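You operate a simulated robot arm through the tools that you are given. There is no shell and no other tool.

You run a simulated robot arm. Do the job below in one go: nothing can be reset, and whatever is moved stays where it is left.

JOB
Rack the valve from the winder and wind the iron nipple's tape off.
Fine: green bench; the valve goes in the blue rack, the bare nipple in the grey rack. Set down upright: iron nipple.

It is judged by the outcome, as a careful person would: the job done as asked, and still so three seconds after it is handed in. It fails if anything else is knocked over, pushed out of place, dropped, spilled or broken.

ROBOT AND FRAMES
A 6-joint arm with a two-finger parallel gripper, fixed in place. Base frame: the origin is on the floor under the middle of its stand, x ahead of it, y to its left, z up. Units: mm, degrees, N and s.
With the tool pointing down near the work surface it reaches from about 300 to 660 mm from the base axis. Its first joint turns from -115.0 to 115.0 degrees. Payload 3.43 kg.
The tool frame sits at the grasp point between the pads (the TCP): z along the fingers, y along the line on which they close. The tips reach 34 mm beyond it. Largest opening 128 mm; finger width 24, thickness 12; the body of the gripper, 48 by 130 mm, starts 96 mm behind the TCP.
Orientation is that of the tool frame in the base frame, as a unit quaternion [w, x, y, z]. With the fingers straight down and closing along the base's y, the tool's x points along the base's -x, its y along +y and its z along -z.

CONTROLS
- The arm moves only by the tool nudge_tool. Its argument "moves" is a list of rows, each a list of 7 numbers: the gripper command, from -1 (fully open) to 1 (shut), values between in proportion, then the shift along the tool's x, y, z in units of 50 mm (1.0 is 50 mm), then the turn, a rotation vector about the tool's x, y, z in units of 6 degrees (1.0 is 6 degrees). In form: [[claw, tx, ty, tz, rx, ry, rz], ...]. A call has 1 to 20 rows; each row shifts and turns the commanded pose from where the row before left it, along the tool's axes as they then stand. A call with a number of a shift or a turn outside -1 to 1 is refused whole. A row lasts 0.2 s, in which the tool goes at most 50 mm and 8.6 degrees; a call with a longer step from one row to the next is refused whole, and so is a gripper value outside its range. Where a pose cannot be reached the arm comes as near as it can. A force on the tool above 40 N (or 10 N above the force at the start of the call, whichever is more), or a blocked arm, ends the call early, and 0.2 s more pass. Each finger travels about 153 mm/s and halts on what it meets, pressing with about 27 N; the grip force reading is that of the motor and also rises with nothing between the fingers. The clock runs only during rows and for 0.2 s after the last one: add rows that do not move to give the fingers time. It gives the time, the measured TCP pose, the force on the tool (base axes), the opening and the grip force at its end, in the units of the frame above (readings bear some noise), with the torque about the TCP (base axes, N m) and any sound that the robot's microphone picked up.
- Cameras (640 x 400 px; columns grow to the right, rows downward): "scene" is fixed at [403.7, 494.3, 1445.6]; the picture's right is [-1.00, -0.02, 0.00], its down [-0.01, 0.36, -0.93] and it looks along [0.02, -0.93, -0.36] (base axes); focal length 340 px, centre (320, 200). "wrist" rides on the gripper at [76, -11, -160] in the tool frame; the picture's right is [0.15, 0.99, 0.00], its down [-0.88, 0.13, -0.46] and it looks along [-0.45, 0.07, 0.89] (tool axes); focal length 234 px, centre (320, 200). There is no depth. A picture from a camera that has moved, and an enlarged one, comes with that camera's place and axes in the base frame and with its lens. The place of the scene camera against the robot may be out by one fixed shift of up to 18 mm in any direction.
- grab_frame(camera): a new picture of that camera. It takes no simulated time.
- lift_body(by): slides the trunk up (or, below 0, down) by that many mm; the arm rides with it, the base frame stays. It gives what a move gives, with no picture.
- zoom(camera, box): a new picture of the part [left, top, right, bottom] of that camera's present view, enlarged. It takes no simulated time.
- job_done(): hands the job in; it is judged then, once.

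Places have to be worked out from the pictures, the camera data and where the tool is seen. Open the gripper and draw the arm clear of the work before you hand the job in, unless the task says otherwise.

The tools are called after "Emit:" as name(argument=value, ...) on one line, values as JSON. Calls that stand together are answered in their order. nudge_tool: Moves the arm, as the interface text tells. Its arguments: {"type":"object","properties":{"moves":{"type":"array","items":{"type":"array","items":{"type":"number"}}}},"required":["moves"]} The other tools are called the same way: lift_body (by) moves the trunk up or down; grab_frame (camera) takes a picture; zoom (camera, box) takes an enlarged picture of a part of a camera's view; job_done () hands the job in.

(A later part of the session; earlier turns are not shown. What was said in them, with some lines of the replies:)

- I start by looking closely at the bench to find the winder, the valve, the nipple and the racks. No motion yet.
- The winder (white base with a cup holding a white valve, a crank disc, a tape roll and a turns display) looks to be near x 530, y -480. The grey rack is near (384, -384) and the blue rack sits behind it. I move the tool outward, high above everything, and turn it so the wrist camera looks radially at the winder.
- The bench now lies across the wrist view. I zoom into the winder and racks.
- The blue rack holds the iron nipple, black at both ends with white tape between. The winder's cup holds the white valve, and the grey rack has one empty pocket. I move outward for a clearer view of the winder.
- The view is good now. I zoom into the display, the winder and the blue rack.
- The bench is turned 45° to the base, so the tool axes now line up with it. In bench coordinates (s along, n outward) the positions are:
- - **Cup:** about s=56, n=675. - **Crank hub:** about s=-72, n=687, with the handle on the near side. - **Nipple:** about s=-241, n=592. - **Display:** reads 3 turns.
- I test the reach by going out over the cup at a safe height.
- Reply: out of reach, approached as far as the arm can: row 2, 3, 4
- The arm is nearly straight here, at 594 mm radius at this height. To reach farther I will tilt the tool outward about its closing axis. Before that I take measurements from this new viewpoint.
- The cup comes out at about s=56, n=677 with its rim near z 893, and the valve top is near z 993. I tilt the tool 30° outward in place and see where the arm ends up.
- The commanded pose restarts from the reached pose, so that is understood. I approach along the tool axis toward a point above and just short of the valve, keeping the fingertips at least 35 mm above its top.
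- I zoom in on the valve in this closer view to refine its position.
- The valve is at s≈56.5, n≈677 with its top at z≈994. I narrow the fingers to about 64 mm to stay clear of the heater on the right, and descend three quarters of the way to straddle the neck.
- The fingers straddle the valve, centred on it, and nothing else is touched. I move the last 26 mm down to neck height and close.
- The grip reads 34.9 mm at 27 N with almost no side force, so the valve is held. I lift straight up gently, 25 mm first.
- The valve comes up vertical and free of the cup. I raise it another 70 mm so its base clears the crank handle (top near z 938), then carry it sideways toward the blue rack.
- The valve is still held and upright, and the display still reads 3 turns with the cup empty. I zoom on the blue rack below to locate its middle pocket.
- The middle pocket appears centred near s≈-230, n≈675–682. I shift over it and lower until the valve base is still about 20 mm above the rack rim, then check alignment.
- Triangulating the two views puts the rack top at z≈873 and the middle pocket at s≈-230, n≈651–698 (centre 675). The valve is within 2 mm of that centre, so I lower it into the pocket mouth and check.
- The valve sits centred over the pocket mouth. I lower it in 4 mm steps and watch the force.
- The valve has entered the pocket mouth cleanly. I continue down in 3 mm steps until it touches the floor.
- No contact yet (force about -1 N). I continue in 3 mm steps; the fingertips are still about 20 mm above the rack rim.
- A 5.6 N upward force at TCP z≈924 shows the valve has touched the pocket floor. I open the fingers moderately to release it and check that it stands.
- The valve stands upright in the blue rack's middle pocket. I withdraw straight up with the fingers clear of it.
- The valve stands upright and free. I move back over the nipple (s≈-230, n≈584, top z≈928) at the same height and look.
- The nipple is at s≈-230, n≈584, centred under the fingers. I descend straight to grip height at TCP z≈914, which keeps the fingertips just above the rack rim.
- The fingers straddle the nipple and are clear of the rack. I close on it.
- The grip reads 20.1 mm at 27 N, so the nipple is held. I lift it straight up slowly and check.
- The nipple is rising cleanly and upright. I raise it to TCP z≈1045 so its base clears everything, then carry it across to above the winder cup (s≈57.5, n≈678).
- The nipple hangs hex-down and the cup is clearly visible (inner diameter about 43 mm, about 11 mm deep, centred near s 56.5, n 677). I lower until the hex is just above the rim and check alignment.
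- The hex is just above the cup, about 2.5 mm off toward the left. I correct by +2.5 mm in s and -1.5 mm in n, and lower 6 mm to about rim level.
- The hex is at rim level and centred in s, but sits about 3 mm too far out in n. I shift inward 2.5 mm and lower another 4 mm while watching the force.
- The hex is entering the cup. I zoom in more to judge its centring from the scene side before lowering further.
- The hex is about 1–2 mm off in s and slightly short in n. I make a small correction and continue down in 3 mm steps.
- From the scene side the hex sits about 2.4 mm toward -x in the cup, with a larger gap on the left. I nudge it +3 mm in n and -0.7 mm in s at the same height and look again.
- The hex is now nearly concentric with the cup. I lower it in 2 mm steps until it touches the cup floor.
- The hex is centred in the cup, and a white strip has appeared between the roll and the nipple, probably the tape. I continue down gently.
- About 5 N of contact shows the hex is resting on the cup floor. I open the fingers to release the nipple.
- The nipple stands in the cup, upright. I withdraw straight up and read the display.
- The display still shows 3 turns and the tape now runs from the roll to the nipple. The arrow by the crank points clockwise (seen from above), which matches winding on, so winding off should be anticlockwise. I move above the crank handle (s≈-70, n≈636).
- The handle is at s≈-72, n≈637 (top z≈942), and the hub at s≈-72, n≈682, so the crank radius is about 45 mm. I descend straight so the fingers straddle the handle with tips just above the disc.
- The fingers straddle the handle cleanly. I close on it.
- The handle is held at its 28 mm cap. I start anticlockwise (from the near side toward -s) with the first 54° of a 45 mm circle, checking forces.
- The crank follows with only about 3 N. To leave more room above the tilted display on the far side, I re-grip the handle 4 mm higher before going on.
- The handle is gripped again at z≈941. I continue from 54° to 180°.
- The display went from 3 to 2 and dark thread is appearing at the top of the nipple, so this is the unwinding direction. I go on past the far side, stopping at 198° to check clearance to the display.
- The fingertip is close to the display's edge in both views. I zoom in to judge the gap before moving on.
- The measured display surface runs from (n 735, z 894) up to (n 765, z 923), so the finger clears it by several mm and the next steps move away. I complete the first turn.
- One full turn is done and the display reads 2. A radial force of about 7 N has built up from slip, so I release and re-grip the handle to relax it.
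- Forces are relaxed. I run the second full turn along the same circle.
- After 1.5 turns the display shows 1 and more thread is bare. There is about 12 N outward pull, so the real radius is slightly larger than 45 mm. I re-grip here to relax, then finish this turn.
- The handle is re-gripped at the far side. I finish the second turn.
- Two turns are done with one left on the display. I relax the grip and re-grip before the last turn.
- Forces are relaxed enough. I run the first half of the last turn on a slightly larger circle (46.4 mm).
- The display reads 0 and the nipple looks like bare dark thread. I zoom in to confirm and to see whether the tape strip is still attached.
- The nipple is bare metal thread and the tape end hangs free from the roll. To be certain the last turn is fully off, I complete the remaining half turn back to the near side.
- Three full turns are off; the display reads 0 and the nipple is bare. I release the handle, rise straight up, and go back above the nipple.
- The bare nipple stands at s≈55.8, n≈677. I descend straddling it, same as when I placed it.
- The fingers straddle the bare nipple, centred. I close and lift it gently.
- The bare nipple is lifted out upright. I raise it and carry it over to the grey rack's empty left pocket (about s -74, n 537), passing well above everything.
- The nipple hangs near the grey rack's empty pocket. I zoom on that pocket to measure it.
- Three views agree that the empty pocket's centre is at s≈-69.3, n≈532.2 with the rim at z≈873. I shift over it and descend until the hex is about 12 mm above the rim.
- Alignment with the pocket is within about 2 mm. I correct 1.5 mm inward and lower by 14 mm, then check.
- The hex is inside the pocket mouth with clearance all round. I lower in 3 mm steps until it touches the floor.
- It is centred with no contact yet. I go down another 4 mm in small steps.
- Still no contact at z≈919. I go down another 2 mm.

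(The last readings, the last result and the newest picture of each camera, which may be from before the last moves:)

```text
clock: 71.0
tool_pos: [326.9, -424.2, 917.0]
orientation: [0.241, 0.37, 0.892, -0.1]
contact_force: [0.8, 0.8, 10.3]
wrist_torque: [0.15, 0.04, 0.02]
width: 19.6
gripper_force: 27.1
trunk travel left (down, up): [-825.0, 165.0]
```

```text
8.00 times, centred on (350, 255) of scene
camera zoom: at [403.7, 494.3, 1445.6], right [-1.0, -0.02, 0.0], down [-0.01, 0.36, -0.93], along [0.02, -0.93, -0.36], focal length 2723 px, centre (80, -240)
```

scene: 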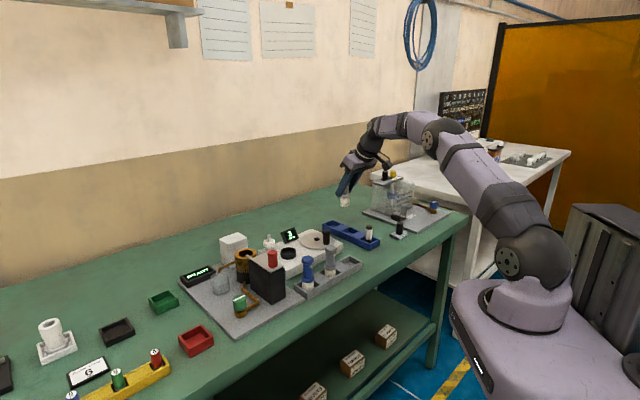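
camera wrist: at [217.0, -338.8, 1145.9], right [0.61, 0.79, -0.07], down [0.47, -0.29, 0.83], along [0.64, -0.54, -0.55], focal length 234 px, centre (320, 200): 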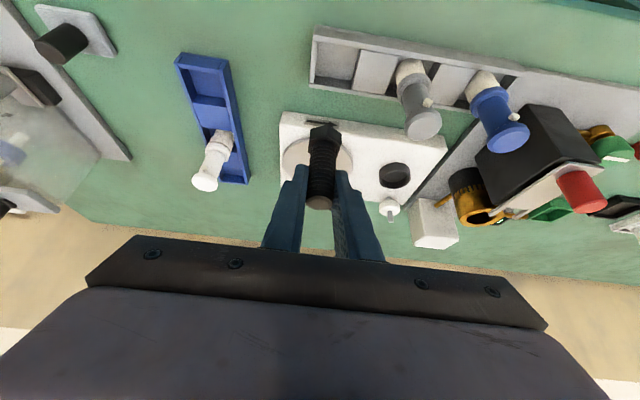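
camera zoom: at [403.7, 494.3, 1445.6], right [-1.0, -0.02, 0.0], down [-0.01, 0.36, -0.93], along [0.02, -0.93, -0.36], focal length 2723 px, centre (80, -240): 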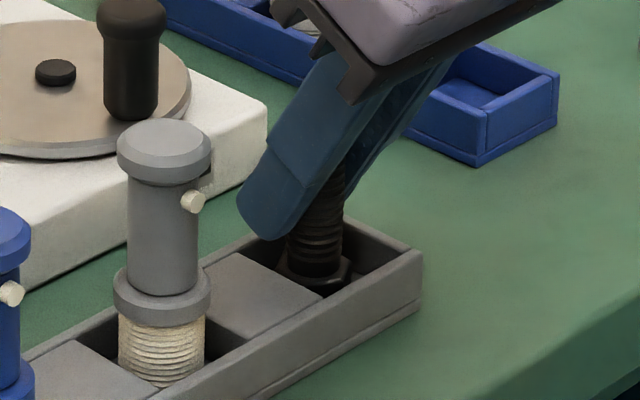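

A 10 N contact at z≈917 shows the nipple is on the pocket floor. I open to release it.

Emit:
nudge_tool(moves=[[1, -0.01, 0, -0.0173, 0, 0, 0], [0.6, 0, 0, 0, 0, 0, 0], [0.3, 0, 0, 0, 0, 0, 0], [0.2, 0, 0, 0, 0, 0, 0], [0.2, 0, 0, 0, 0, 0, 0]])

Emit:
zoom(camera="scene", box=[325, 230, 375, 280])

Emit:
grab_frame(camera="wrist")

```text
clock: 72.2
tool_pos: [327.6, -424.8, 918.6]
orientation: [0.239, 0.37, 0.892, -0.099]
contact_force: [0.4, 0.6, 0.2]
wrist_torque: [0.01, -0.01, -0.02]
width: 51.2
gripper_force: 0.1
trunk travel left (down, up): [-825.0, 165.0]
```

```text
8.00 times, centred on (350, 255) of scene
camera zoom: at [403.7, 494.3, 1445.6], right [-1.0, -0.02, 0.0], down [-0.01, 0.36, -0.93], along [0.02, -0.93, -0.36], focal length 2723 px, centre (80, -240)
```

zoom: 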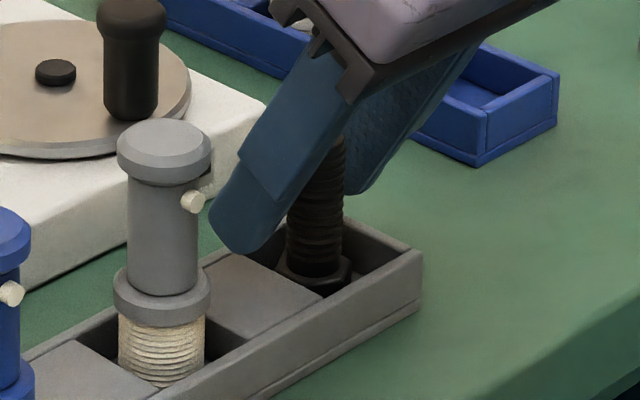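

```text
taken
camera wrist: at [217.0, -330.7, 1018.0], right [0.61, 0.79, -0.07], down [0.47, -0.29, 0.83], along [0.64, -0.54, -0.55], focal length 234 px, centre (320, 200)
```

wrist: 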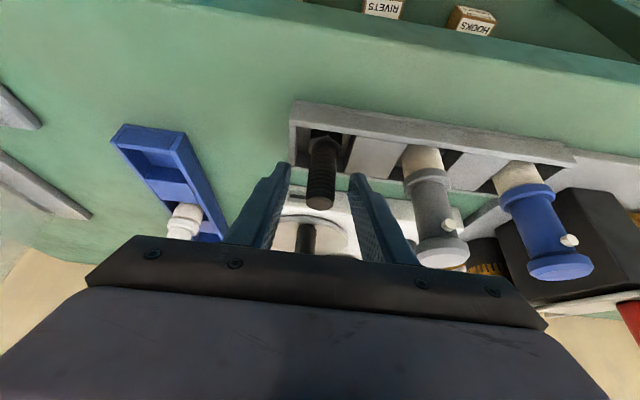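

The nipple stands upright in the grey rack. I withdraw straight up, then draw the arm back clear of the bench.

Emit:
nudge_tool(moves=[[0.2, -0.2, 0, -0.346, 0, 0, 0], [0.2, -0.4, 0, -0.693, 0, 0, 0], [0.2, -0.4, 0, -0.693, 0, 0, 0], [0.2, -0.4, 0, -0.693, 0, 0, 0], [0.2, 0, 0, -0.6, 0, 0, 0], [0.2, 0, 0, -0.6, 0, 0, 0], [0.2, 0, 0, -0.6, 0, 0, 0], [-0.2, 0, 0, 0, 0, 0, 0], [-0.2, 0, 0, 0, 0, 0, 0]])

Emit:
grab_frame(camera="scene")

Emit:
zoom(camera="scene", box=[250, 200, 400, 310])

Emit:
grab_frame(camera="wrist")

```text
clock: 74.2
tool_pos: [295.2, -391.2, 1136.0]
orientation: [0.239, 0.369, 0.893, -0.099]
contact_force: [0.3, -0.8, -0.4]
wrist_torque: [0.01, 0.01, 0.03]
width: 77.0
gripper_force: 0.0
trunk travel left (down, up): [-825.0, 165.0]
```

```text
taken
```

scene: 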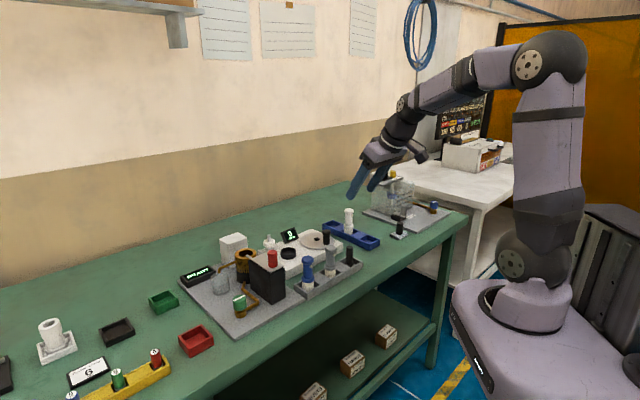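

```text
3.64 times, centred on (325, 255) of scene
camera zoom: at [403.7, 494.3, 1445.6], right [-1.0, -0.02, 0.0], down [-0.01, 0.36, -0.93], along [0.02, -0.93, -0.36], focal length 1238 px, centre (302, 0)
```

zoom: 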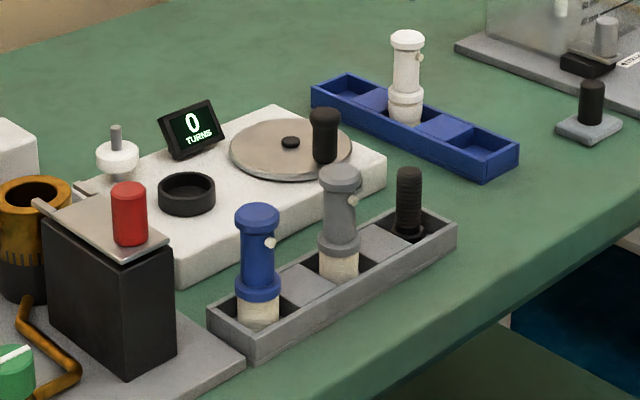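

```text
taken
camera wrist: at [186.1, -297.5, 1236.1], right [0.61, 0.79, -0.07], down [0.47, -0.29, 0.83], along [0.64, -0.54, -0.55], focal length 234 px, centre (320, 200)
```

wrist: 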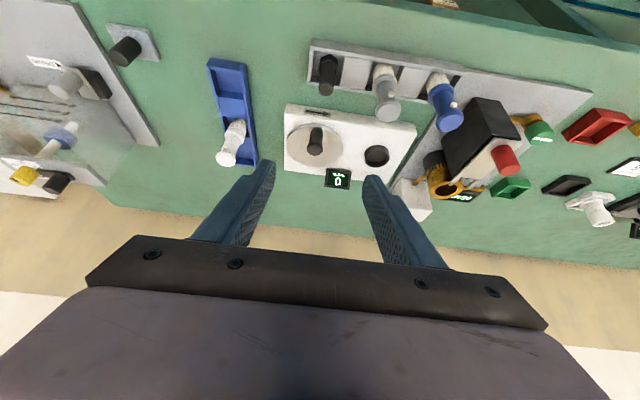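

Everything is in place: the valve is upright in the blue rack, the bare nipple upright in the grey rack, the display at 0, and the neighbouring parts look unmoved. I open the gripper fully and draw the arm farther back from the bench.

Emit:
nudge_tool(moves=[[-0.5, 0.3, 0, -0.17, 0, 0, 0], [-1, 0.577, 0, -0.333, 0, 0, 0], [-1, 0.577, 0, -0.333, 0, 0, 0], [-1, 0.3, 0, -0.17, 0, 0, 0], [-1, 0, 0, 0, 0, 0, 0], [-1, 0, 0, 0, 0, 0, 0]])

Emit:
zoom(camera="scene", box=[320, 205, 390, 285])

Emit:
grab_frame(camera="scene")

```text
clock: 75.6
tool_pos: [222.3, -319.0, 1135.1]
orientation: [0.24, 0.37, 0.892, -0.099]
contact_force: [0.6, 0.1, 0.5]
wrist_torque: [0.02, -0.02, -0.01]
width: 127.9
gripper_force: 0.0
trunk travel left (down, up): [-825.0, 165.0]
```

```text
5.00 times, centred on (355, 245) of scene
camera zoom: at [403.7, 494.3, 1445.6], right [-1.0, -0.02, 0.0], down [-0.01, 0.36, -0.93], along [0.02, -0.93, -0.36], focal length 1702 px, centre (145, -25)
```

zoom: 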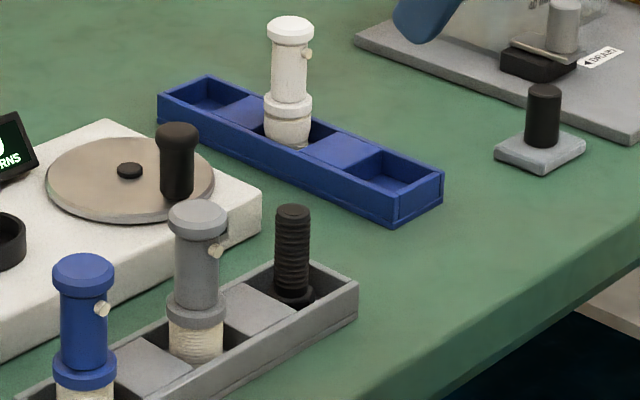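

```text
taken
```

scene: 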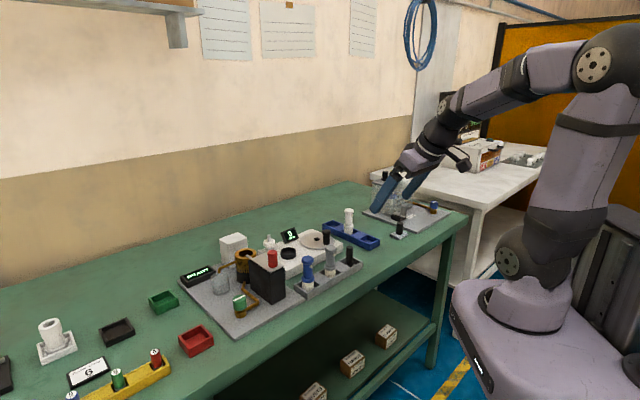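

The valve stands in the blue rack and the bare nipple stands upright in the grey rack. The winder reads 0, the gripper is open and the arm is clear. I hand the job in.

Emit:
job_done()

```text
The job is handed in.
```

The job is done and handed in. The valve from the winder is in the blue rack, and the iron nipple has had its tape wound off and is in the grey rack.

- **Valve:** it stands upright in the blue rack's middle pocket.
- **Nipple:** I set it in the winder cup and turned the crank three full turns against the arrow. The display went from 3 to 0, and the thread looks bare in both camera views. It now stands upright in the grey rack's empty end pocket.
- **Surroundings:** nothing was knocked over or dropped, and the other parts look unmoved in the last picture. The gripper is fully open and the arm is drawn back from the work.
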